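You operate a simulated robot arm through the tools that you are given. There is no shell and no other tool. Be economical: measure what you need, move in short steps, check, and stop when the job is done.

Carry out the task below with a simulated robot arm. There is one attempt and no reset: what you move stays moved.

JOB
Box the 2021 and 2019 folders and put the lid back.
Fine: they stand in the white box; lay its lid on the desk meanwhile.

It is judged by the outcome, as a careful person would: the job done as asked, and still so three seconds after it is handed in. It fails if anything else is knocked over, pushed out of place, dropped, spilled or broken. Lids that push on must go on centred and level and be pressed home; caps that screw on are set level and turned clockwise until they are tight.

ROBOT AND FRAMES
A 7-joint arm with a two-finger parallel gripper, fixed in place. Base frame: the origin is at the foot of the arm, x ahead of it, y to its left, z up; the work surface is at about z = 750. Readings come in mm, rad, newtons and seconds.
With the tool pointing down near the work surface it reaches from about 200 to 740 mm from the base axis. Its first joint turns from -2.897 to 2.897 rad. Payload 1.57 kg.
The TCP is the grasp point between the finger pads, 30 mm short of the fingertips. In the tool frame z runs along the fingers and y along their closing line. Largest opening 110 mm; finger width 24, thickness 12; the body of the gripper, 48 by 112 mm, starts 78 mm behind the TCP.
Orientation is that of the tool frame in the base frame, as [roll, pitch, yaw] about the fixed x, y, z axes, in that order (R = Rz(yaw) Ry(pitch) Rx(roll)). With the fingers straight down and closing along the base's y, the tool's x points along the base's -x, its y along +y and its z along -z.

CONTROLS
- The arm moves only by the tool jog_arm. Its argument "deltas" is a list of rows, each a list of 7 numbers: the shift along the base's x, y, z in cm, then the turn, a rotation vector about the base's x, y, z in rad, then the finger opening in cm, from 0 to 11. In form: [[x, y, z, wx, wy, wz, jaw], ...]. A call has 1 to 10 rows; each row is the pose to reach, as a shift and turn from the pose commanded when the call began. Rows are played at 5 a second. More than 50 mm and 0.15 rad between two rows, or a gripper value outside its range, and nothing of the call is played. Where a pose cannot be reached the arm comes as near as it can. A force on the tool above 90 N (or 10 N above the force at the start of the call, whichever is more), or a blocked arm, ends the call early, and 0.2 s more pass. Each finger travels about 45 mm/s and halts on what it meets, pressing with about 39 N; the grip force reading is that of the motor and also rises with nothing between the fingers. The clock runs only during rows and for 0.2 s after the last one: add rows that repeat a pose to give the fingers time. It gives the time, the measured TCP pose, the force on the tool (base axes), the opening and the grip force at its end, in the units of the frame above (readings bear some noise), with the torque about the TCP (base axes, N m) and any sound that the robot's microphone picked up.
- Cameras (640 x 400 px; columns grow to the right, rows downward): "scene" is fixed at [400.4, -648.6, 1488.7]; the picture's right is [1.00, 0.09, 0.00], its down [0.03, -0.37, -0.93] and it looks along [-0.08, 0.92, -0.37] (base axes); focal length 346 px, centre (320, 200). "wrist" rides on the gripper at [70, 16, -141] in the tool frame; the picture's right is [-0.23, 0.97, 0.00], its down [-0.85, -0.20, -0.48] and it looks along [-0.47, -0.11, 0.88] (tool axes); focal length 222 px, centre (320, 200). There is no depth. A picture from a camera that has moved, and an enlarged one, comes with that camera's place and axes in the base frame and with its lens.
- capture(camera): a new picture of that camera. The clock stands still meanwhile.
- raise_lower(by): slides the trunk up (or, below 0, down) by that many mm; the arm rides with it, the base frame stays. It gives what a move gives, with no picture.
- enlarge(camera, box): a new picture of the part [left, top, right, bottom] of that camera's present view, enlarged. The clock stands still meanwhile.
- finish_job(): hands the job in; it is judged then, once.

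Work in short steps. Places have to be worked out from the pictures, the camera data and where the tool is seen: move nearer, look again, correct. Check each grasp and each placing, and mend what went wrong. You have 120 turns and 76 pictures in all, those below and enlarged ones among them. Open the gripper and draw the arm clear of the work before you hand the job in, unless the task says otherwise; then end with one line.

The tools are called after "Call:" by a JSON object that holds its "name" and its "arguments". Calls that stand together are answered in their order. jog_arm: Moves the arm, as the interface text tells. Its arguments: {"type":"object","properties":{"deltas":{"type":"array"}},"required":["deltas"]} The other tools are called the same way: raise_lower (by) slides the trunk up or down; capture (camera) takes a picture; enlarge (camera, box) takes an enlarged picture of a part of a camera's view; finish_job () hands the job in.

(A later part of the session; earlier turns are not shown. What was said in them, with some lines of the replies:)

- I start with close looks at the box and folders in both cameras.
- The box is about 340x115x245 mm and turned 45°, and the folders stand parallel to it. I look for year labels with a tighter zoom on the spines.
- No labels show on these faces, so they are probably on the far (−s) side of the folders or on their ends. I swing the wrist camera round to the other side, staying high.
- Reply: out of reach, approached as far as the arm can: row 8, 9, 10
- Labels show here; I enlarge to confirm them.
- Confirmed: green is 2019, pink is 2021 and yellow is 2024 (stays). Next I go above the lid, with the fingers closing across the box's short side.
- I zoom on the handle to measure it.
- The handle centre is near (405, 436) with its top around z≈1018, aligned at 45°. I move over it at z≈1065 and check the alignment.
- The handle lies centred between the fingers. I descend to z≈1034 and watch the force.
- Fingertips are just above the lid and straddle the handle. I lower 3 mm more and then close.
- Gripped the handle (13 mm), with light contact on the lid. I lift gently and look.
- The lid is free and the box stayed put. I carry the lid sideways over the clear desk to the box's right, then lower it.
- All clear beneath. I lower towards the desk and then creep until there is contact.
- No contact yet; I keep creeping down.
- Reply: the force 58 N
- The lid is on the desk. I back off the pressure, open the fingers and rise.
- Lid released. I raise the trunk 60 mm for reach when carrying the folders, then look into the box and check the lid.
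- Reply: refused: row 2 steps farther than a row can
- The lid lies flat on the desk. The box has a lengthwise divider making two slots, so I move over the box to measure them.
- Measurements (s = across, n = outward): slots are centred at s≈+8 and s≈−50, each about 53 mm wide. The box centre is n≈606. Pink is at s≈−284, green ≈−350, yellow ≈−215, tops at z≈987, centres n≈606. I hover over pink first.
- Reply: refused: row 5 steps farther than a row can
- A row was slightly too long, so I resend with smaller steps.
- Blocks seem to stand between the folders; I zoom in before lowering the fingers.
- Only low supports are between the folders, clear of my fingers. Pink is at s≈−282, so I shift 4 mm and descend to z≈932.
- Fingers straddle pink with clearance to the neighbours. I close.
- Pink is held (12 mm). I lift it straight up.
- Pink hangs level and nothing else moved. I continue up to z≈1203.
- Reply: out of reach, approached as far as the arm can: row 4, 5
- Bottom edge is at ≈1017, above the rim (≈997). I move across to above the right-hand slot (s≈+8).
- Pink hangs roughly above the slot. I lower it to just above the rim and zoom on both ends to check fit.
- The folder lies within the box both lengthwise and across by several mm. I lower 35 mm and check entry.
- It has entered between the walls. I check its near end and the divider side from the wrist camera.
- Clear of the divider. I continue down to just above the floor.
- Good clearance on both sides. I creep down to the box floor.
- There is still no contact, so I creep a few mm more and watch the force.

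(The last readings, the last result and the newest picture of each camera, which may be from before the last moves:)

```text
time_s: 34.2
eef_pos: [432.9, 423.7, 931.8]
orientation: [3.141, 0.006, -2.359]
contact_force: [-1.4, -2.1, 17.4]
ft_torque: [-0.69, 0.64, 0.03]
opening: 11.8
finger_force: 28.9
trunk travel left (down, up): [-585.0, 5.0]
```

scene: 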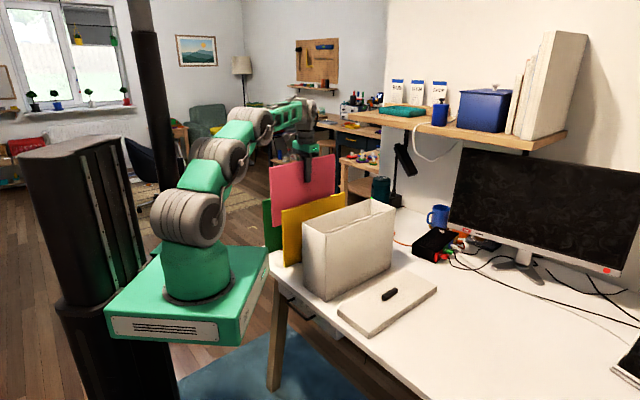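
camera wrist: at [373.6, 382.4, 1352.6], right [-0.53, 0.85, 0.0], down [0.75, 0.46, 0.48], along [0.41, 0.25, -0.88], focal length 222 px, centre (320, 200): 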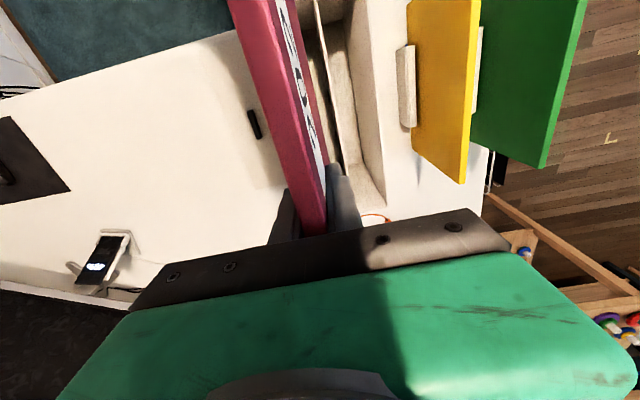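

On the floor. I release with a small opening (20 mm) and withdraw straight up.

Call:
{"name": "jog_arm", "arguments": {"deltas": [[0, 0, 0.4, 0, 0, 0, 0.5], [0, 0, 0.4, 0, 0, 0, 1.5], [0, 0, 0.4, 0, 0, 0, 2], [0, 0, 0.4, 0, 0, 0, 2], [0, 0, 1.5, 0, 0, 0, 2], [0, 0, 4, 0, 0, 0, 2], [0, 0, 8, 0, 0, 0, 2], [0, 0, 12, 0, 0, 0, 2]]}}

Call:
{"name": "enlarge", "arguments": {"camera": "scene", "box": [285, 160, 415, 260]}}

Call:
{"name": "capture", "arguments": {"camera": "wrist"}}

```text
time_s: 36.0
eef_pos: [432.6, 424.1, 1049.3]
orientation: [-3.141, -0.001, -2.358]
contact_force: [0.3, 0.9, 0.4]
ft_torque: [0.01, 0.01, 0.01]
opening: 20.1
finger_force: 0.0
trunk travel left (down, up): [-585.0, 5.0]
```

```text
4.00 times, centred on (350, 210) of scene
camera zoom: at [400.4, -648.6, 1488.7], right [1.0, 0.09, 0.0], down [0.03, -0.37, -0.93], along [-0.08, 0.92, -0.37], focal length 1386 px, centre (200, 160)
```

zoom: 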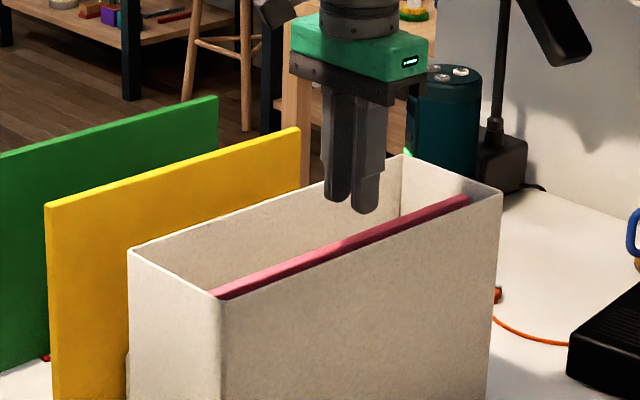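

```text
34 pictures are left
camera wrist: at [369.3, 386.2, 1190.9], right [-0.53, 0.85, 0.0], down [0.75, 0.46, 0.48], along [0.41, 0.25, -0.88], focal length 222 px, centre (320, 200)
```

wrist: 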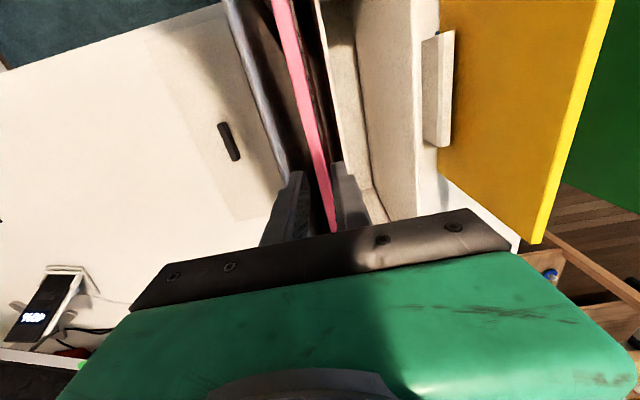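

Pink stands in its slot below the rim. Now I go to hover over green.

Call:
{"name": "jog_arm", "arguments": {"deltas": [[-3.2, 3.1, 2, 0, 0, 0, 3], [-6.4, 6.2, 3, 0, 0, 0, 4], [-9.6, 9.3, 3, 0, 0, 0, 5], [-12.8, 12.4, 3, 0, 0, 0, 6], [-16, 15.5, 3, 0, 0, 0, 6], [-19.2, 18.6, 3, 0, 0, 0, 6], [-22.4, 21.7, 2, 0, 0, 0, 6], [-25.7, 24.9, 1, 0, 0, 0, 6], [-25.7, 24.9, 1, 0, 0, 0, 6]]}}

Call:
{"name": "enlarge", "arguments": {"camera": "wrist", "box": [180, 0, 430, 250]}}

```text
time_s: 38.0
eef_pos: [170.6, 665.4, 1054.9]
orientation: [-3.138, -0.001, -2.358]
contact_force: [0.3, 0.0, -2.1]
ft_torque: [0.04, -0.04, 0.04]
opening: 59.8
finger_force: 0.1
out of reach, approached as far as the arm can: row 8, 9
trunk travel left (down, up): [-585.0, 5.0]
```

```text
1.60 times, centred on (305, 125) of wrist
camera zoom: at [109.2, 628.2, 1196.9], right [-0.53, 0.85, 0.0], down [0.75, 0.46, 0.48], along [0.41, 0.25, -0.88], focal length 355 px, centre (344, 320)
```

zoom: 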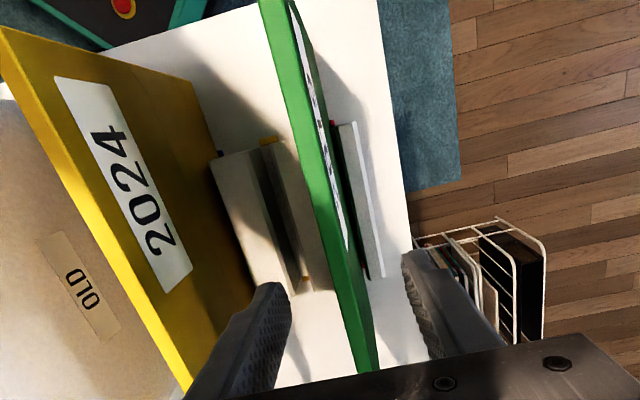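

Green is at s≈−350.5, right on the fingers' mid-line (TCP s≈−350). I shift slightly inward and descend to z≈933.

Call:
{"name": "jog_arm", "arguments": {"deltas": [[-0.5, -0.5, -1, 0, 0, 0, 6], [-0.5, -0.5, -4, 0, 0, 0, 6], [-0.5, -0.5, -7, 0, 0, 0, 6], [-0.5, -0.5, -10, 0, 0, 0, 6], [-0.5, -0.5, -12.1, 0, 0, 0, 6], [-0.5, -0.5, -12.1, 0, 0, 0, 6]]}}

Call:
{"name": "enlarge", "arguments": {"camera": "wrist", "box": [180, 0, 480, 250]}}

```text
time_s: 39.4
eef_pos: [171.8, 665.9, 935.3]
orientation: [-3.13, 0.009, -2.358]
contact_force: [0.0, -1.0, 0.4]
ft_torque: [0.01, -0.02, 0.0]
opening: 60.0
finger_force: 0.0
out of reach, approached as far as the arm can: row 4, 5, 6
trunk travel left (down, up): [-585.0, 5.0]
```

```text
1.60 times, centred on (330, 125) of wrist
camera zoom: at [107.7, 629.0, 1074.9], right [-0.53, 0.85, -0.01], down [0.74, 0.46, 0.49], along [0.42, 0.25, -0.87], focal length 355 px, centre (304, 320)
```

zoom: 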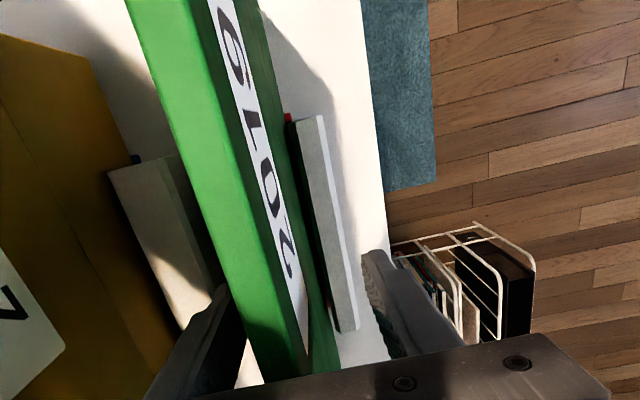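

The arm is at its reach limit and slightly tilted, so I slide 12 mm inward along the folder.

Call:
{"name": "jog_arm", "arguments": {"deltas": [[-0.9, -0.9, 0, 0, 0, 0, 6], [-0.9, -0.9, 0, 0, 0, 0, 6]]}}

```text
time_s: 40.0
eef_pos: [168.7, 679.4, 934.7]
orientation: [3.141, 0.0, -2.358]
contact_force: [-0.1, 1.2, 0.6]
ft_torque: [-0.01, 0.0, -0.01]
opening: 60.1
finger_force: 0.1
out of reach, approached as far as the arm can: row 1
trunk travel left (down, up): [-585.0, 5.0]
```

The pose is reachable and level now, but 10 mm off sideways. I correct to s≈−350.5, n≈590.

Call:
{"name": "jog_arm", "arguments": {"deltas": [[0, -0.7, 0, 0, 0, 0, 6], [0, -1.45, 0, 0, 0, 0, 6], [0, -1.45, 0, 0, 0, 0, 6]]}}

Call:
{"name": "enlarge", "arguments": {"camera": "wrist", "box": [180, 0, 480, 250]}}

```text
time_s: 40.8
eef_pos: [158.2, 634.4, 935.6]
orientation: [3.141, 0.002, -2.358]
contact_force: [0.4, 0.2, -0.3]
ft_torque: [-0.03, 0.0, 0.03]
opening: 59.7
finger_force: 0.1
out of reach, approached as far as the arm can: row 1, 2
trunk travel left (down, up): [-585.0, 5.0]
```

```text
1.60 times, centred on (330, 125) of wrist
camera zoom: at [97.4, 596.5, 1076.9], right [-0.53, 0.85, 0.0], down [0.75, 0.46, 0.48], along [0.41, 0.25, -0.88], focal length 355 px, centre (304, 320)
```

zoom: 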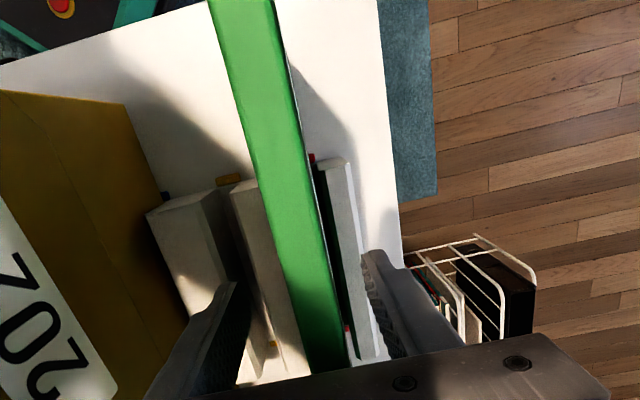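

Motion looks erratic near a reach limit. I hold still one row and read the settled pose.

Call:
{"name": "jog_arm", "arguments": {"deltas": [[0, 0, 0, 0, 0, 0, 6], [0, 0, 0, 0, 0, 0, 6]]}}

```text
time_s: 41.4
eef_pos: [160.2, 633.7, 935.0]
orientation: [-3.141, 0.0, -2.358]
contact_force: [0.3, -0.3, -0.5]
ft_torque: [0.02, -0.02, 0.0]
opening: 59.7
finger_force: 0.1
trunk travel left (down, up): [-585.0, 5.0]
```

Settled at s≈−335, n≈561. I step gently back towards s≈−350, n≈572.

Call:
{"name": "jog_arm", "arguments": {"deltas": [[-0.1, 0.6, 0, 0, 0, 0, 6], [-0.2, 1.2, 0, 0, 0, 0, 6], [-0.3, 1.85, 0, 0, 0, 0, 6], [-0.3, 1.85, 0, 0, 0, 0, 6]]}}

```text
time_s: 42.4
eef_pos: [156.8, 653.6, 934.8]
orientation: [3.141, 0.0, -2.358]
contact_force: [1.0, 0.7, -1.3]
ft_torque: [-0.02, -0.01, -0.04]
opening: 60.1
finger_force: 0.2
trunk travel left (down, up): [-585.0, 5.0]
```

Now s≈−351, n≈573, level. I close on green.

Call:
{"name": "jog_arm", "arguments": {"deltas": [[0, 0, 0, 0, 0, 0, 4], [0, 0, 0, 0, 0, 0, 2.5], [0, 0, 0, 0, 0, 0, 1.5], [0, 0, 0, 0, 0, 0, 0.5], [0, 0, 0, 0, 0, 0, 0.5], [0, 0, 0, 0, 0, 0, 0.5], [0, 0, 1, 0, 0, 0, 0.5], [0, 0, 3, 0, 0, 0, 0.5]]}}

Call:
{"name": "capture", "arguments": {"camera": "scene"}}

```text
time_s: 44.2
eef_pos: [156.0, 654.4, 965.1]
orientation: [3.14, 0.0, -2.356]
contact_force: [0.1, -1.2, -2.4]
ft_torque: [-0.09, 0.05, -0.03]
opening: 11.8
finger_force: 29.5
trunk travel left (down, up): [-585.0, 5.0]
```

```text
30 pictures are left
```

scene: 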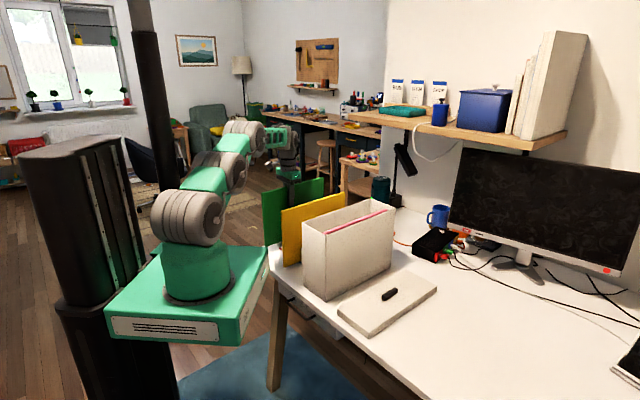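

Green is held and clear of the desk. I lift, drifting about 35 mm inward at height to stay within reach.

Call:
{"name": "jog_arm", "arguments": {"deltas": [[0, 0, 3, 0, 0, 0, 0.5], [0, 0, 6, 0, 0, 0, 0.5], [-0.5, -0.5, 9, 0, 0, 0, 0.5], [-1, -1, 12, 0, 0, 0, 0.5], [-1.5, -1.5, 15, 0, 0, 0, 0.5], [-2, -2, 18, 0, 0, 0, 0.5], [-2.5, -2.5, 21, 0, 0, 0, 0.5], [-3, -3, 23.8, 0, 0, 0, 0.5], [-3, -3, 23.8, 0, 0, 0, 0.5]]}}

Call:
{"name": "capture", "arguments": {"camera": "scene"}}

```text
time_s: 46.2
eef_pos: [126.9, 624.7, 1202.8]
orientation: [-3.142, 0.001, -2.358]
contact_force: [0.8, -0.7, -2.8]
ft_torque: [-0.07, 0.05, -0.02]
opening: 11.7
finger_force: 28.8
trunk travel left (down, up): [-585.0, 5.0]
```

```text
29 pictures are left
```

scene: 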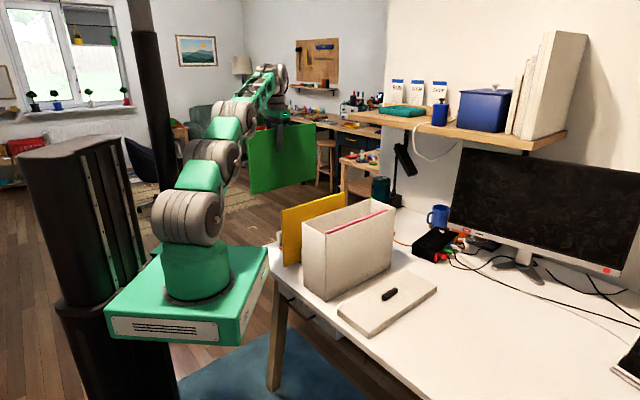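

Level. I carry it over yellow to above the left slot (s≈−49, n≈573).

Call:
{"name": "jog_arm", "arguments": {"deltas": [[3.5, -2.6, 0.3, 0, 0, 0, 0.5], [7, -5.3, 0.6, 0, 0, 0, 0.5], [10.5, -7.9, 0.9, 0, 0, 0, 0.5], [14, -10.6, 0.9, 0, 0, 0, 0.5], [17.5, -13.3, 0.9, 0, 0, 0, 0.5], [21, -15.9, 0.5, 0, 0, 0, 0.5], [24.4, -18.5, -0.8, 0, 0, 0, 0.5], [24.4, -18.5, -0.8, 0, 0, 0, 0.5]]}}

Call:
{"name": "enlarge", "arguments": {"camera": "scene", "box": [290, 110, 430, 260]}}

Call:
{"name": "capture", "arguments": {"camera": "wrist"}}

```text
time_s: 48.0
eef_pos: [371.7, 437.5, 1194.1]
orientation: [3.141, 0.0, -2.356]
contact_force: [-0.3, 0.3, -2.7]
ft_torque: [-0.07, 0.07, 0.02]
opening: 11.9
finger_force: 29.4
trunk travel left (down, up): [-585.0, 5.0]
```

```text
2.67 times, centred on (360, 185) of scene
camera zoom: at [400.4, -648.6, 1488.7], right [1.0, 0.09, 0.0], down [0.03, -0.37, -0.93], along [-0.08, 0.92, -0.37], focal length 924 px, centre (213, 240)
```

zoom: 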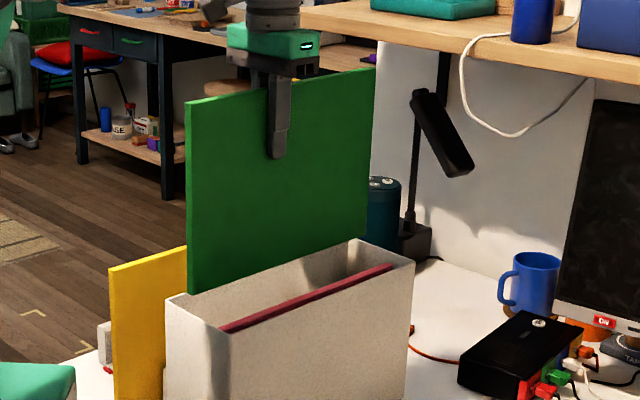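

```text
27 pictures are left
camera wrist: at [309.9, 400.3, 1335.4], right [-0.53, 0.85, 0.0], down [0.75, 0.46, 0.48], along [0.41, 0.25, -0.88], focal length 222 px, centre (320, 200)
```

wrist: 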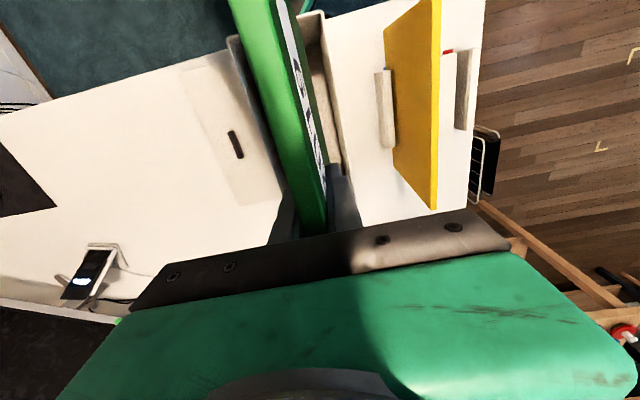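

The folder hangs level. I zoom on its ends relative to the rim.

Call:
{"name": "enlarge", "arguments": {"camera": "scene", "box": [320, 190, 400, 250]}}

Call:
{"name": "enlarge", "arguments": {"camera": "wrist", "box": [200, 0, 400, 200]}}

```text
6.67 times, centred on (360, 220) of scene
camera zoom: at [400.4, -648.6, 1488.7], right [1.0, 0.09, 0.0], down [0.03, -0.37, -0.93], along [-0.08, 0.92, -0.37], focal length 2310 px, centre (53, 67)
```

zoom: 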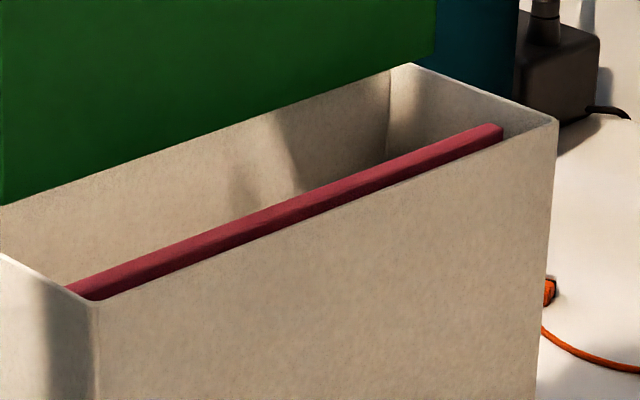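

```text
2.00 times, centred on (300, 100) of wrist
camera zoom: at [309.9, 400.3, 1335.4], right [-0.53, 0.85, 0.0], down [0.75, 0.46, 0.48], along [0.41, 0.25, -0.88], focal length 444 px, centre (360, 400)
```

zoom: 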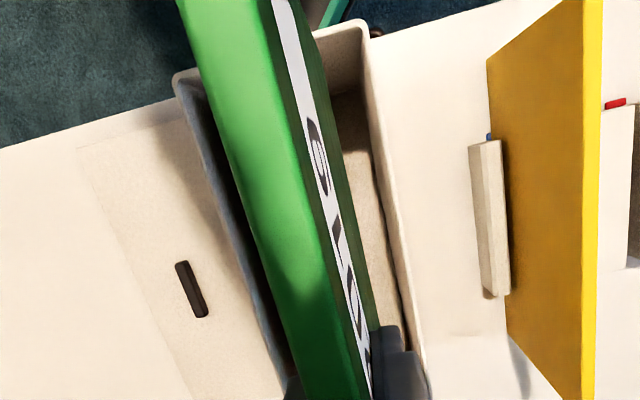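

Centred within a few mm. I shift 3 mm inward and 2 mm left, then lower 35 mm and check.

Call:
{"name": "jog_arm", "arguments": {"deltas": [[-0.35, -0.07, 0, 0, 0, 0, 0.5], [-0.35, -0.07, -1.2, 0, 0, 0, 0.5], [-0.35, -0.07, -2.4, 0, 0, 0, 0.5], [-0.35, -0.07, -3.8, 0, 0, 0, 0.5], [-0.35, -0.07, -3.8, 0, 0, 0, 0.5]]}}

Call:
{"name": "enlarge", "arguments": {"camera": "scene", "box": [300, 190, 400, 260]}}

Call:
{"name": "enlarge", "arguments": {"camera": "wrist", "box": [200, 0, 400, 200]}}

```text
time_s: 49.2
eef_pos: [367.2, 438.5, 1157.6]
orientation: [3.141, 0.001, -2.357]
contact_force: [-0.4, 0.7, -3.1]
ft_torque: [-0.05, 0.0, 0.0]
opening: 11.7
finger_force: 29.2
trunk travel left (down, up): [-585.0, 5.0]
```

```text
5.71 times, centred on (350, 225) of scene
camera zoom: at [400.4, -648.6, 1488.7], right [1.0, 0.09, 0.0], down [0.03, -0.37, -0.93], along [-0.08, 0.92, -0.37], focal length 1980 px, centre (149, 57)
```

zoom: 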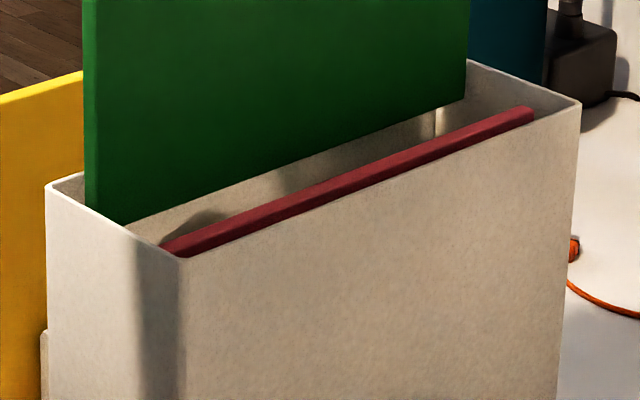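

```text
2.00 times, centred on (300, 100) of wrist
camera zoom: at [305.4, 400.4, 1298.2], right [-0.53, 0.85, 0.0], down [0.75, 0.46, 0.48], along [0.41, 0.25, -0.88], focal length 444 px, centre (360, 400)
```

zoom: 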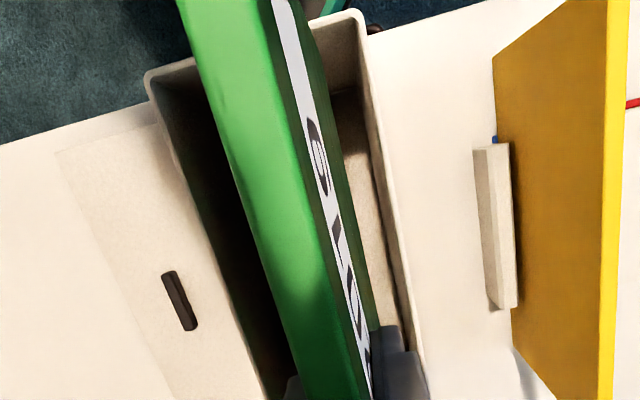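

Inside the box, clear on all sides. I lower 8 cm first, past the divider's top.

Call:
{"name": "jog_arm", "arguments": {"deltas": [[0, 0, -1.5, 0, 0, 0, 0.5], [0, 0, -3, 0, 0, 0, 0.5], [0, 0, -4.5, 0, 0, 0, 0.5], [0, 0, -6, 0, 0, 0, 0.5], [0, 0, -8, 0, 0, 0, 0.5]]}}

Call:
{"name": "enlarge", "arguments": {"camera": "wrist", "box": [180, 0, 420, 200]}}

```text
time_s: 50.4
eef_pos: [367.6, 439.2, 1076.1]
orientation: [-3.141, 0.0, -2.358]
contact_force: [-0.2, 0.0, -2.6]
ft_torque: [-0.05, 0.03, -0.01]
opening: 11.8
finger_force: 28.7
trunk travel left (down, up): [-585.0, 5.0]
```

```text
2.00 times, centred on (300, 100) of wrist
camera zoom: at [305.4, 400.9, 1218.0], right [-0.53, 0.85, 0.0], down [0.75, 0.46, 0.48], along [0.41, 0.25, -0.88], focal length 444 px, centre (360, 400)
```

zoom: 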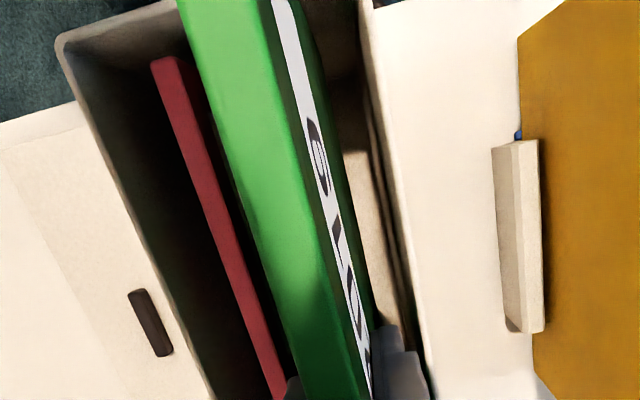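

Good. I lower to just above the floor and then creep to contact.

Call:
{"name": "jog_arm", "arguments": {"deltas": [[0, 0, -3, 0, 0, 0, 0.5], [0, 0, -6, 0, 0, 0, 0.5], [0, 0, -9, 0, 0, 0, 0.5], [0, 0, -11.5, 0, 0, 0, 0.5], [0, 0, -13, 0, 0, 0, 0.5], [0, 0, -13.8, 0, 0, 0, 0.5], [0, 0, -14.1, 0, 0, 0, 0.5], [0, 0, -14.4, 0, 0, 0, 0.5], [0, 0, -14.6, 0, 0, 0, 0.5]]}}

Call:
{"name": "enlarge", "arguments": {"camera": "wrist", "box": [180, 0, 480, 250]}}

```text
time_s: 52.4
eef_pos: [367.6, 438.4, 933.1]
orientation: [3.141, 0.006, -2.358]
contact_force: [-0.9, 0.5, 10.2]
ft_torque: [-0.8, 0.89, -0.05]
opening: 12.1
finger_force: 28.6
trunk travel left (down, up): [-585.0, 5.0]
```

```text
1.60 times, centred on (330, 125) of wrist
camera zoom: at [305.3, 400.0, 1073.7], right [-0.53, 0.85, 0.0], down [0.75, 0.46, 0.48], along [0.41, 0.25, -0.88], focal length 355 px, centre (304, 320)
```

zoom: 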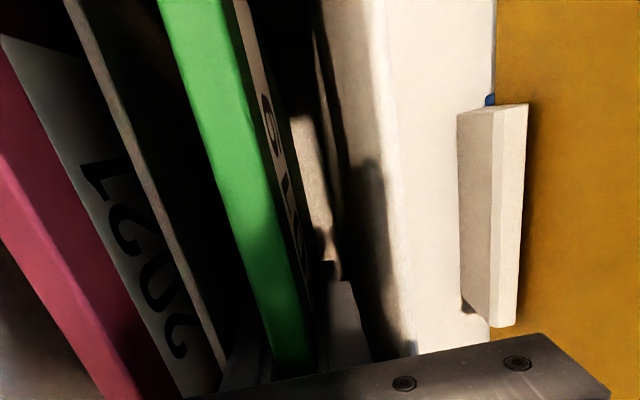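

Green is on the floor of its slot, beyond the divider. I release slightly and withdraw straight up.

Call:
{"name": "jog_arm", "arguments": {"deltas": [[0, 0, 0.2, 0, 0, 0, 0.5], [0, 0, 0.2, 0, 0, 0, 1.5], [0, 0, 0.2, 0, 0, 0, 2], [0, 0, 0.2, 0, 0, 0, 2], [0, 0, 1.5, 0, 0, 0, 2], [0, 0, 4, 0, 0, 0, 2], [0, 0, 8, 0, 0, 0, 2], [0, 0, 12, 0, 0, 0, 2], [0, 0, 16, 0, 0, 0, 4], [0, 0, 20, 0, 0, 0, 6]]}}

Call:
{"name": "capture", "arguments": {"camera": "scene"}}

Call:
{"name": "enlarge", "arguments": {"camera": "wrist", "box": [180, 0, 480, 220]}}

```text
time_s: 54.6
eef_pos: [367.0, 437.4, 1130.9]
orientation: [3.14, 0.0, -2.358]
contact_force: [-0.6, 0.4, 0.4]
ft_torque: [0.02, 0.02, 0.03]
opening: 59.9
finger_force: 0.0
trunk travel left (down, up): [-585.0, 5.0]
```

```text
20 pictures are left
```

scene: 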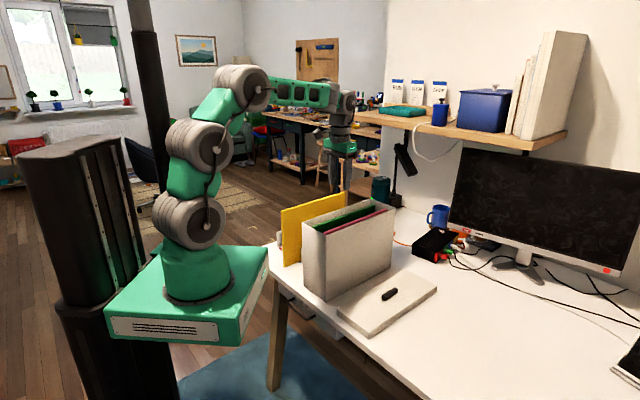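

```text
1.82 times, centred on (330, 110) of wrist
camera zoom: at [304.3, 399.9, 1272.0], right [-0.53, 0.85, 0.0], down [0.75, 0.46, 0.48], along [0.41, 0.25, -0.88], focal length 404 px, centre (302, 364)
```

zoom: 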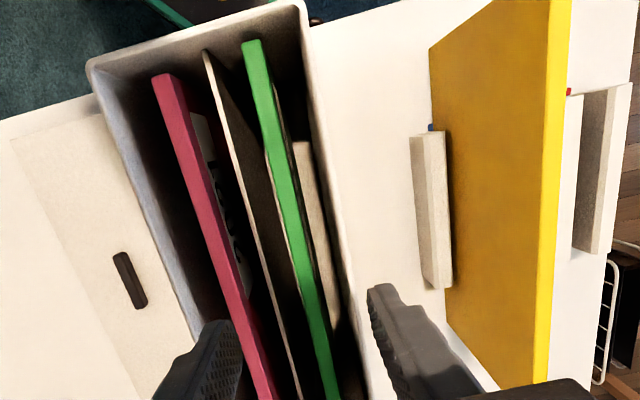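

Both folders stand in their slots below the rim. Now I fetch the lid from (548, 298).

Call:
{"name": "jog_arm", "arguments": {"deltas": [[3.6, -2.8, 0, 0, 0, 0, 6], [7.2, -5.6, 0, 0, 0, 0, 6], [10.8, -8.4, 0, 0, 0, 0, 6], [14.4, -11.2, 0, 0, 0, 0, 6], [18.1, -13.95, -1, 0, 0, 0, 6], [18.1, -13.95, -5.5, 0, 0, 0, 6], [18.1, -13.95, -10, 0, 0, 0, 6], [18.1, -13.95, -14.5, 0, 0, 0, 6], [18.1, -13.95, -19, 0, 0, 0, 6], [18.1, -13.95, -23.5, 0, 0, 0, 6]]}}

Call:
{"name": "jog_arm", "arguments": {"deltas": [[0, 0, -1.5, 0, 0, 0, 6], [0, 0, -3, 0, 0, 0, 6], [0, 0, -4.2, 0, 0, 0, 6], [0, 0, -4.2, 0, 0, 0, 6]]}}

Call:
{"name": "capture", "arguments": {"camera": "wrist"}}

```text
time_s: 56.8
eef_pos: [547.1, 298.8, 898.6]
orientation: [-3.141, 0.001, -2.36]
contact_force: [-0.7, 0.0, -0.5]
ft_torque: [-0.01, 0.05, -0.02]
opening: 60.1
finger_force: 0.0
trunk travel left (down, up): [-585.0, 5.0]
```

```text
time_s: 57.8
eef_pos: [549.0, 298.4, 854.0]
orientation: [3.14, -0.002, -2.358]
contact_force: [0.9, 0.3, 1.1]
ft_torque: [0.01, 0.0, 0.01]
opening: 60.1
finger_force: 0.1
trunk travel left (down, up): [-585.0, 5.0]
```

```text
18 pictures are left
camera wrist: at [486.4, 260.6, 996.2], right [-0.53, 0.85, 0.0], down [0.75, 0.46, 0.48], along [0.41, 0.25, -0.88], focal length 222 px, centre (320, 200)
```

wrist: 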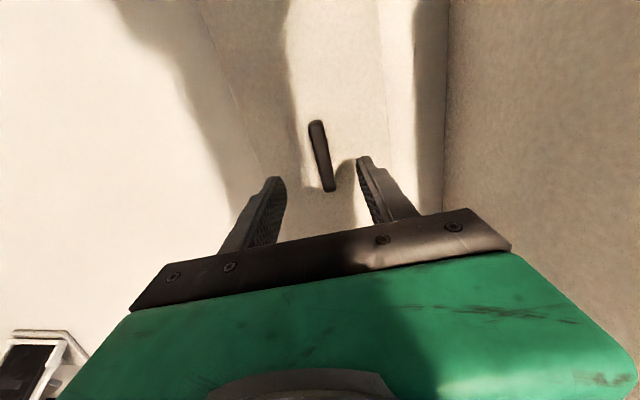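

The handle is between the fingers. I descend to grip height (z≈808) and close.

Call:
{"name": "jog_arm", "arguments": {"deltas": [[-0.2, 0, -2, 0, 0, 0, 6], [-0.2, 0, -3.8, 0, 0, 0, 6], [-0.2, 0, -4.4, 0, 0, 0, 6], [-0.2, 0, -4.4, 0, 0, 0, 4], [-0.2, 0, -4.4, 0, 0, 0, 2], [-0.2, 0, -4.4, 0, 0, 0, 0.5], [-0.2, 0, -4.4, 0, 0, 0, 0.5], [-0.2, 0, -4.4, 0, 0, 0, 0.5]]}}

```text
time_s: 59.6
eef_pos: [545.6, 298.5, 811.2]
orientation: [3.14, 0.0, -2.358]
contact_force: [0.3, 0.3, 0.2]
ft_torque: [0.04, 0.0, 0.04]
opening: 12.7
finger_force: 29.5
trunk travel left (down, up): [-585.0, 5.0]
```

Gripped but about 5 mm high on the handle. I reopen, lower 4 mm and regrip for a firmer hold.

Call:
{"name": "jog_arm", "arguments": {"deltas": [[0, 0, 0, 0, 0, 0, 2.5], [0, 0, 0, 0, 0, 0, 2.5], [0, 0, -0.4, 0, 0, 0, 2.5], [0, 0, -0.4, 0, 0, 0, 2.5], [0, 0, -0.4, 0, 0, 0, 0.5], [0, 0, -0.4, 0, 0, 0, 0.5], [0, 0, -0.4, 0, 0, 0, 0.5], [0, 0, -0.4, 0, 0, 0, 0.5]]}}

```text
time_s: 61.4
eef_pos: [545.7, 298.2, 807.5]
orientation: [-3.141, -0.001, -2.359]
contact_force: [0.4, 0.2, 1.2]
ft_torque: [0.01, 0.0, 0.06]
opening: 13.1
finger_force: 30.0
trunk travel left (down, up): [-585.0, 5.0]
```

Firm grip. I lift the lid straight up to z≈1100.

Call:
{"name": "jog_arm", "arguments": {"deltas": [[0, 0, 1, 0, 0, 0, 0.5], [0, 0, 4, 0, 0, 0, 0.5], [0, 0, 8, 0, 0, 0, 0.5], [0, 0, 12, 0, 0, 0, 0.5], [0, 0, 16, 0, 0, 0, 0.5], [0, 0, 20, 0, 0, 0, 0.5], [0, 0, 24, 0, 0, 0, 0.5], [0, 0, 28, 0, 0, 0, 0.5], [0, 0, 30, 0, 0, 0, 0.5], [0, 0, 30, 0, 0, 0, 0.5]]}}

Call:
{"name": "jog_arm", "arguments": {"deltas": [[-3, 3, 0, 0, 0, 0, 0.5], [-6, 6, 0, 0, 0, 0, 0.5], [-9, 9, 0, 0, 0, 0, 0.5], [-12, 12, 0, 0, 0, 0, 0.5], [-13.95, 13.85, 0, 0, 0, 0, 0.5], [-13.95, 13.85, 0, 0, 0, 0, 0.5]]}}

Call:
{"name": "enlarge", "arguments": {"camera": "scene", "box": [280, 150, 420, 270]}}

```text
time_s: 63.6
eef_pos: [545.1, 299.0, 1105.0]
orientation: [3.14, 0.0, -2.358]
contact_force: [-0.4, 0.3, -1.3]
ft_torque: [0.0, -0.01, -0.02]
opening: 12.9
finger_force: 30.0
trunk travel left (down, up): [-585.0, 5.0]
```

```text
time_s: 65.0
eef_pos: [405.8, 436.9, 1106.1]
orientation: [-3.141, 0.001, -2.358]
contact_force: [-0.1, 0.5, 0.2]
ft_torque: [0.0, -0.03, -0.02]
opening: 13.0
finger_force: 29.5
trunk travel left (down, up): [-585.0, 5.0]
```

```text
3.33 times, centred on (350, 210) of scene
camera zoom: at [400.4, -648.6, 1488.7], right [1.0, 0.09, 0.0], down [0.03, -0.37, -0.93], along [-0.08, 0.92, -0.37], focal length 1155 px, centre (220, 167)
```

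zoom: 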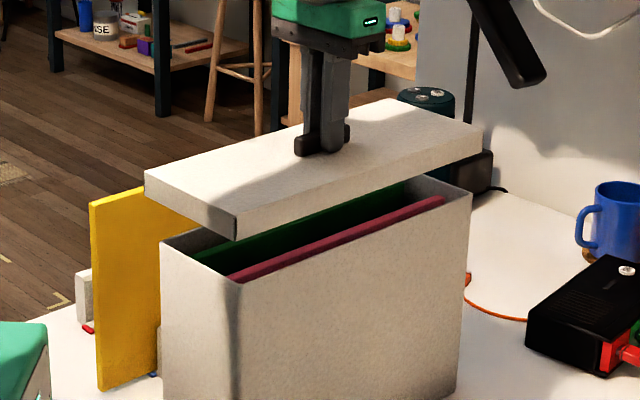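

The lid is level above the box at the original coordinates. I lower to just over the rim and check alignment.

Call:
{"name": "jog_arm", "arguments": {"deltas": [[0.05, -0.03, -2, 0, 0, 0, 0.5], [0.05, -0.03, -3.5, 0, 0, 0, 0.5], [0.05, -0.03, -4.2, 0, 0, 0, 0.5], [0.05, -0.03, -4.2, 0, 0, 0, 0.5]]}}

Call:
{"name": "enlarge", "arguments": {"camera": "scene", "box": [290, 180, 410, 260]}}

```text
time_s: 66.0
eef_pos: [406.6, 436.3, 1063.6]
orientation: [-3.141, 0.001, -2.357]
contact_force: [-0.1, -0.2, 0.6]
ft_torque: [0.02, -0.02, 0.02]
opening: 13.0
finger_force: 30.3
trunk travel left (down, up): [-585.0, 5.0]
```

```text
5.00 times, centred on (350, 220) of scene
camera zoom: at [400.4, -648.6, 1488.7], right [1.0, 0.09, 0.0], down [0.03, -0.37, -0.93], along [-0.08, 0.92, -0.37], focal length 1732 px, centre (170, 100)
```

zoom: 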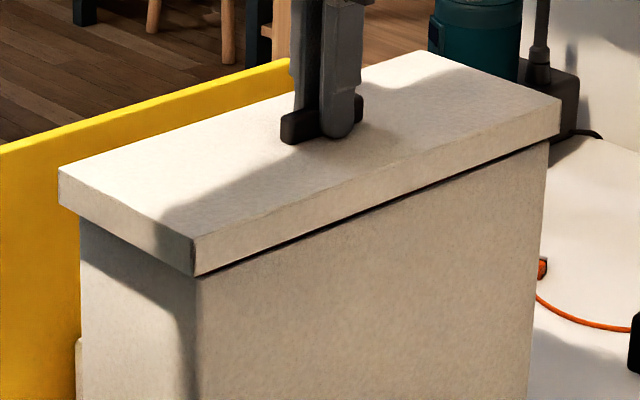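

Overhangs are even and match the original seating. I lower slowly onto the box until it meets resistance.

Call:
{"name": "jog_arm", "arguments": {"deltas": [[0, 0, -0.6, 0, 0, 0, 0.5], [0, 0, -1.2, 0, 0, 0, 0.5], [0, 0, -1.8, 0, 0, 0, 0.5], [0, 0, -2.2, 0, 0, 0, 0.5], [0, 0, -2.5, 0, 0, 0, 0.5], [0, 0, -2.8, 0, 0, 0, 0.5], [0, 0, -3.0, 0, 0, 0, 0.5]]}}

Call:
{"name": "enlarge", "arguments": {"camera": "scene", "box": [290, 185, 410, 260]}}

```text
time_s: 67.6
eef_pos: [407.6, 437.5, 1035.1]
orientation: [3.141, 0.002, -2.356]
contact_force: [4.0, 4.8, 10.3]
ft_torque: [-0.52, 0.58, 0.04]
opening: 13.0
finger_force: 30.1
trunk travel left (down, up): [-585.0, 5.0]
```

```text
5.33 times, centred on (350, 222) of scene
camera zoom: at [400.4, -648.6, 1488.7], right [1.0, 0.09, 0.0], down [0.03, -0.37, -0.93], along [-0.08, 0.92, -0.37], focal length 1848 px, centre (160, 80)
```

zoom: 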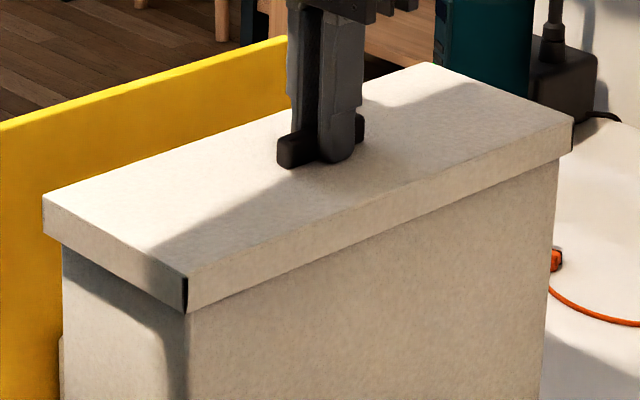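

The lid is seated at the expected height, but sits about 3 mm towards the robot, with a side force pushing it outward. I ease the pressure, shift 3 mm outward and re-seat.

Call:
{"name": "jog_arm", "arguments": {"deltas": [[0, 0, 0.3, 0, 0, 0, 0.5], [0.1, 0.1, 0.4, 0, 0, 0, 0.5], [0.2, 0.2, 0.4, 0, 0, 0, 0.5], [0.22, 0.22, 0.2, 0, 0, 0, 0.5], [0.22, 0.22, 0, 0, 0, 0, 0.5], [0.22, 0.22, 0, 0, 0, 0, 0.5]]}}

Call:
{"name": "enlarge", "arguments": {"camera": "scene", "box": [290, 185, 410, 260]}}

```text
time_s: 69.0
eef_pos: [409.9, 437.1, 1034.0]
orientation: [3.141, -0.001, -2.358]
contact_force: [-1.7, -0.7, -0.3]
ft_torque: [-0.21, 0.23, -0.01]
opening: 12.8
finger_force: 29.9
trunk travel left (down, up): [-585.0, 5.0]
```

```text
5.33 times, centred on (350, 222) of scene
camera zoom: at [400.4, -648.6, 1488.7], right [1.0, 0.09, 0.0], down [0.03, -0.37, -0.93], along [-0.08, 0.92, -0.37], focal length 1848 px, centre (160, 80)
```

zoom: 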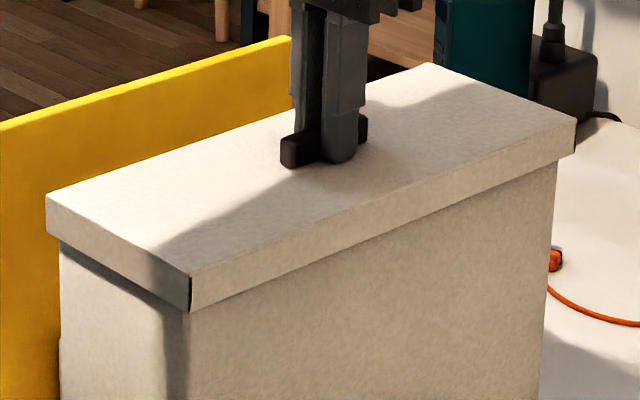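

Side forces are gone and the lid is centred and level. I release, rise, close the fingers and press on the handle to press the lid home.

Call:
{"name": "jog_arm", "arguments": {"deltas": [[0, 0, 0, 0, 0, 0, 2], [0, 0, 0, 0, 0, 0, 4], [0, 0, 0, 0, 0, 0, 4], [0, 0, 2, 0, 0, 0, 4], [0, 0, 4, 0, 0, 0, 4], [0, 0, 4, 0, 0, 0, 2], [0, 0, 4, 0, 0, 0, 0], [0, 0, 4, 0, 0, 0, 0], [0, 0, 4, 0, 0, 0, 0]]}}

Call:
{"name": "jog_arm", "arguments": {"deltas": [[0, 0, -0.8, 0, 0, 0, 0], [0, 0, -1.4, 0, 0, 0, 0], [0, 0, -1.8, 0, 0, 0, 0], [0, 0, -2.2, 0, 0, 0, 0], [0, 0, -2.6, 0, 0, 0, 0], [0, 0, -2.9, 0, 0, 0, 0], [0, 0, -3.2, 0, 0, 0, 0]]}}

```text
time_s: 71.0
eef_pos: [409.5, 439.0, 1074.3]
orientation: [-3.141, 0.001, -2.359]
contact_force: [-0.8, 0.7, 0.1]
ft_torque: [0.02, -0.01, 0.0]
opening: 0.0
finger_force: 21.4
trunk travel left (down, up): [-585.0, 5.0]
```

```text
time_s: 72.6
eef_pos: [408.5, 438.9, 1053.9]
orientation: [3.14, 0.021, -2.359]
contact_force: [-3.5, -3.4, 62.5]
ft_torque: [-0.52, 0.5, 0.1]
opening: 0.1
finger_force: 22.0
trunk travel left (down, up): [-585.0, 5.0]
```

Pressed with about 60 N. I rise clear and inspect from both cameras.

Call:
{"name": "jog_arm", "arguments": {"deltas": [[0, 0, 2, 0, 0, 0, 0], [0, 0, 5, 0, 0, 0, 0], [0, 0, 9, 0, 0, 0, 3], [-1.5, -1.5, 13, 0, 0, 0, 5], [-3.5, -3.5, 16.5, 0, 0, 0, 5], [-5.5, -5.5, 19, 0, 0, 0, 5]]}}

Call:
{"name": "enlarge", "arguments": {"camera": "scene", "box": [290, 185, 410, 260]}}

Call:
{"name": "capture", "arguments": {"camera": "wrist"}}

Call:
{"name": "capture", "arguments": {"camera": "scene"}}

```text
time_s: 74.0
eef_pos: [352.4, 381.4, 1233.2]
orientation: [3.141, 0.001, -2.357]
contact_force: [-0.3, -1.1, -0.1]
ft_torque: [0.03, 0.03, 0.03]
opening: 50.2
finger_force: 0.0
trunk travel left (down, up): [-585.0, 5.0]
```

```text
5.33 times, centred on (350, 222) of scene
camera zoom: at [400.4, -648.6, 1488.7], right [1.0, 0.09, 0.0], down [0.03, -0.37, -0.93], along [-0.08, 0.92, -0.37], focal length 1848 px, centre (160, 80)
```

zoom: 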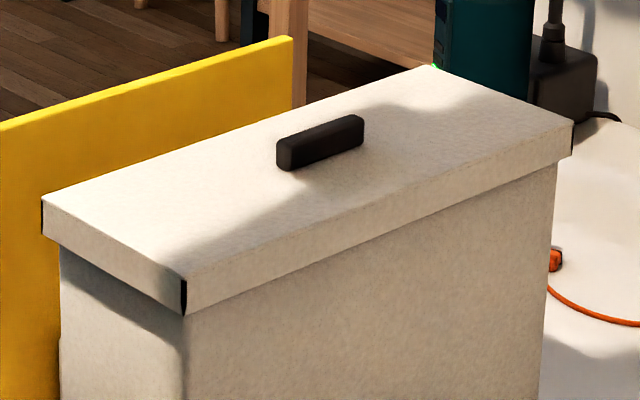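

```text
12 pictures are left
camera wrist: at [289.8, 343.1, 1374.6], right [-0.53, 0.85, 0.0], down [0.75, 0.46, 0.48], along [0.41, 0.25, -0.88], focal length 222 px, centre (320, 200)
```

wrist: 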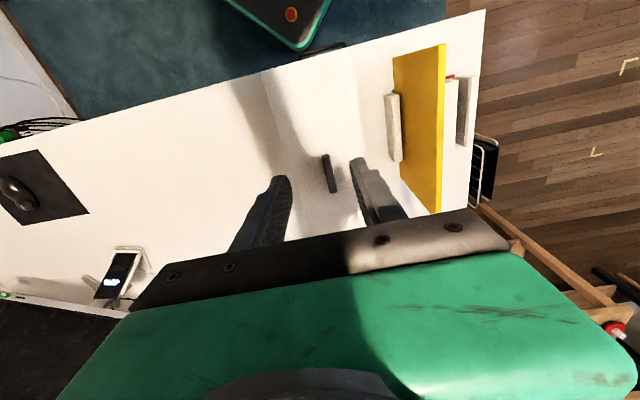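

```text
11 pictures are left
```

scene: 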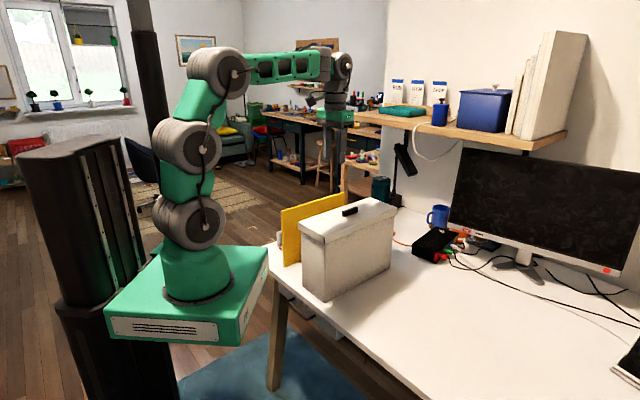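

The press seems to have slid the lid slightly back towards the robot. I zoom in on both ends to judge seating.

Call:
{"name": "enlarge", "arguments": {"camera": "scene", "box": [292, 212, 342, 250]}}

Call:
{"name": "enlarge", "arguments": {"camera": "scene", "box": [362, 190, 412, 228]}}

Call:
{"name": "enlarge", "arguments": {"camera": "wrist", "box": [220, 40, 400, 220]}}

```text
10.53 times, centred on (317, 231) of scene
camera zoom: at [400.4, -648.6, 1488.7], right [1.0, 0.09, 0.0], down [0.03, -0.37, -0.93], along [-0.08, 0.92, -0.37], focal length 3647 px, centre (352, -126)
```

zoom: 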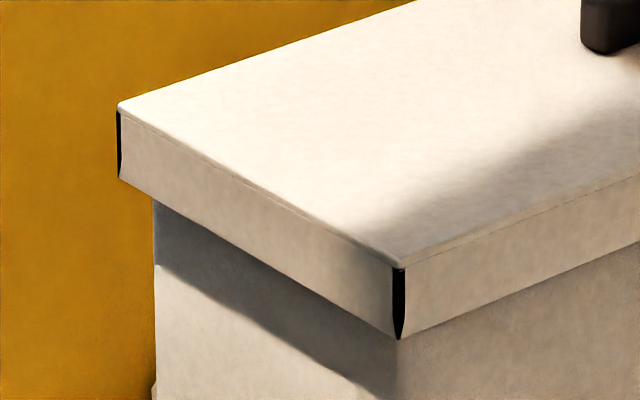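

```text
10.53 times, centred on (387, 209) of scene
camera zoom: at [400.4, -648.6, 1488.7], right [1.0, 0.09, 0.0], down [0.03, -0.37, -0.93], along [-0.08, 0.92, -0.37], focal length 3647 px, centre (-385, 105)
```

zoom: 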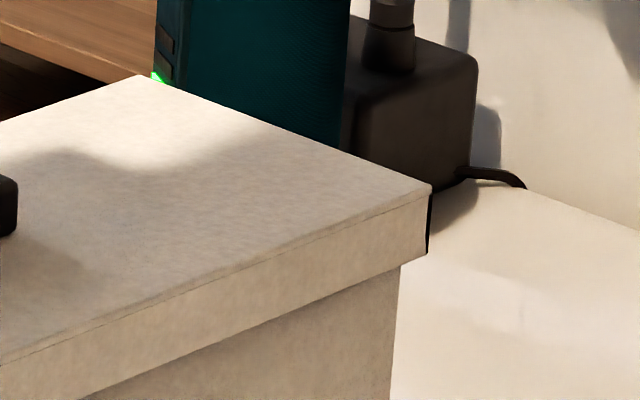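

```text
2.22 times, centred on (310, 130) of wrist
camera zoom: at [289.8, 343.1, 1374.6], right [-0.53, 0.85, 0.0], down [0.75, 0.46, 0.48], along [0.41, 0.25, -0.88], focal length 494 px, centre (342, 356)
```

zoom: 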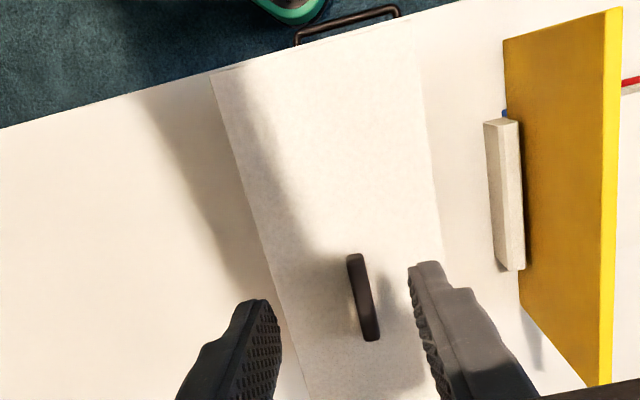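

Overhang is even at all corners (within about 1 mm), the lid is level and the shell seats fully. Yellow and everything else is undisturbed. I draw the arm clear to near its start pose.

Call:
{"name": "jog_arm", "arguments": {"deltas": [[-1.7, -3.5, 1.5, 0, 0, 0, 6], [-3.4, -7, 3, 0, 0, 0, 8], [-5.1, -10.7, 4.5, 0, 0, 0, 8], [-5.1, -10.7, 4.5, 0, 0, 0, 8]]}}

Call:
{"name": "enlarge", "arguments": {"camera": "scene", "box": [240, 170, 420, 310]}}

```text
time_s: 75.0
eef_pos: [303.2, 276.7, 1278.0]
orientation: [3.141, 0.0, -2.359]
contact_force: [-0.2, 0.2, 0.2]
ft_torque: [0.01, 0.0, 0.02]
opening: 79.8
finger_force: 0.1
trunk travel left (down, up): [-585.0, 5.0]
```

```text
2.86 times, centred on (330, 240) of scene
camera zoom: at [400.4, -648.6, 1488.7], right [1.0, 0.09, 0.0], down [0.03, -0.37, -0.93], along [-0.08, 0.92, -0.37], focal length 990 px, centre (291, 86)
```

zoom: 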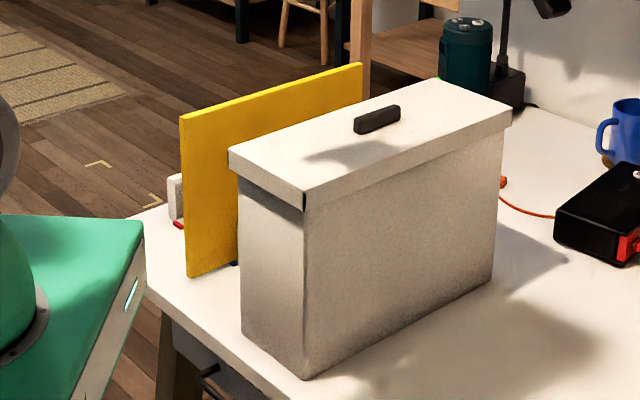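

Both folders are boxed, the lid is on centred and level, yellow still stands and the arm is clear. I hand in.

Call:
{"name": "finish_job", "arguments": {}}

```text
The job is handed in.
```

The 2021 (pink) and 2019 (green) folders stand in the white box and its lid is back on, centred and pressed home; the box slid about 4 mm towards the robot along the way, and nothing else was moved.
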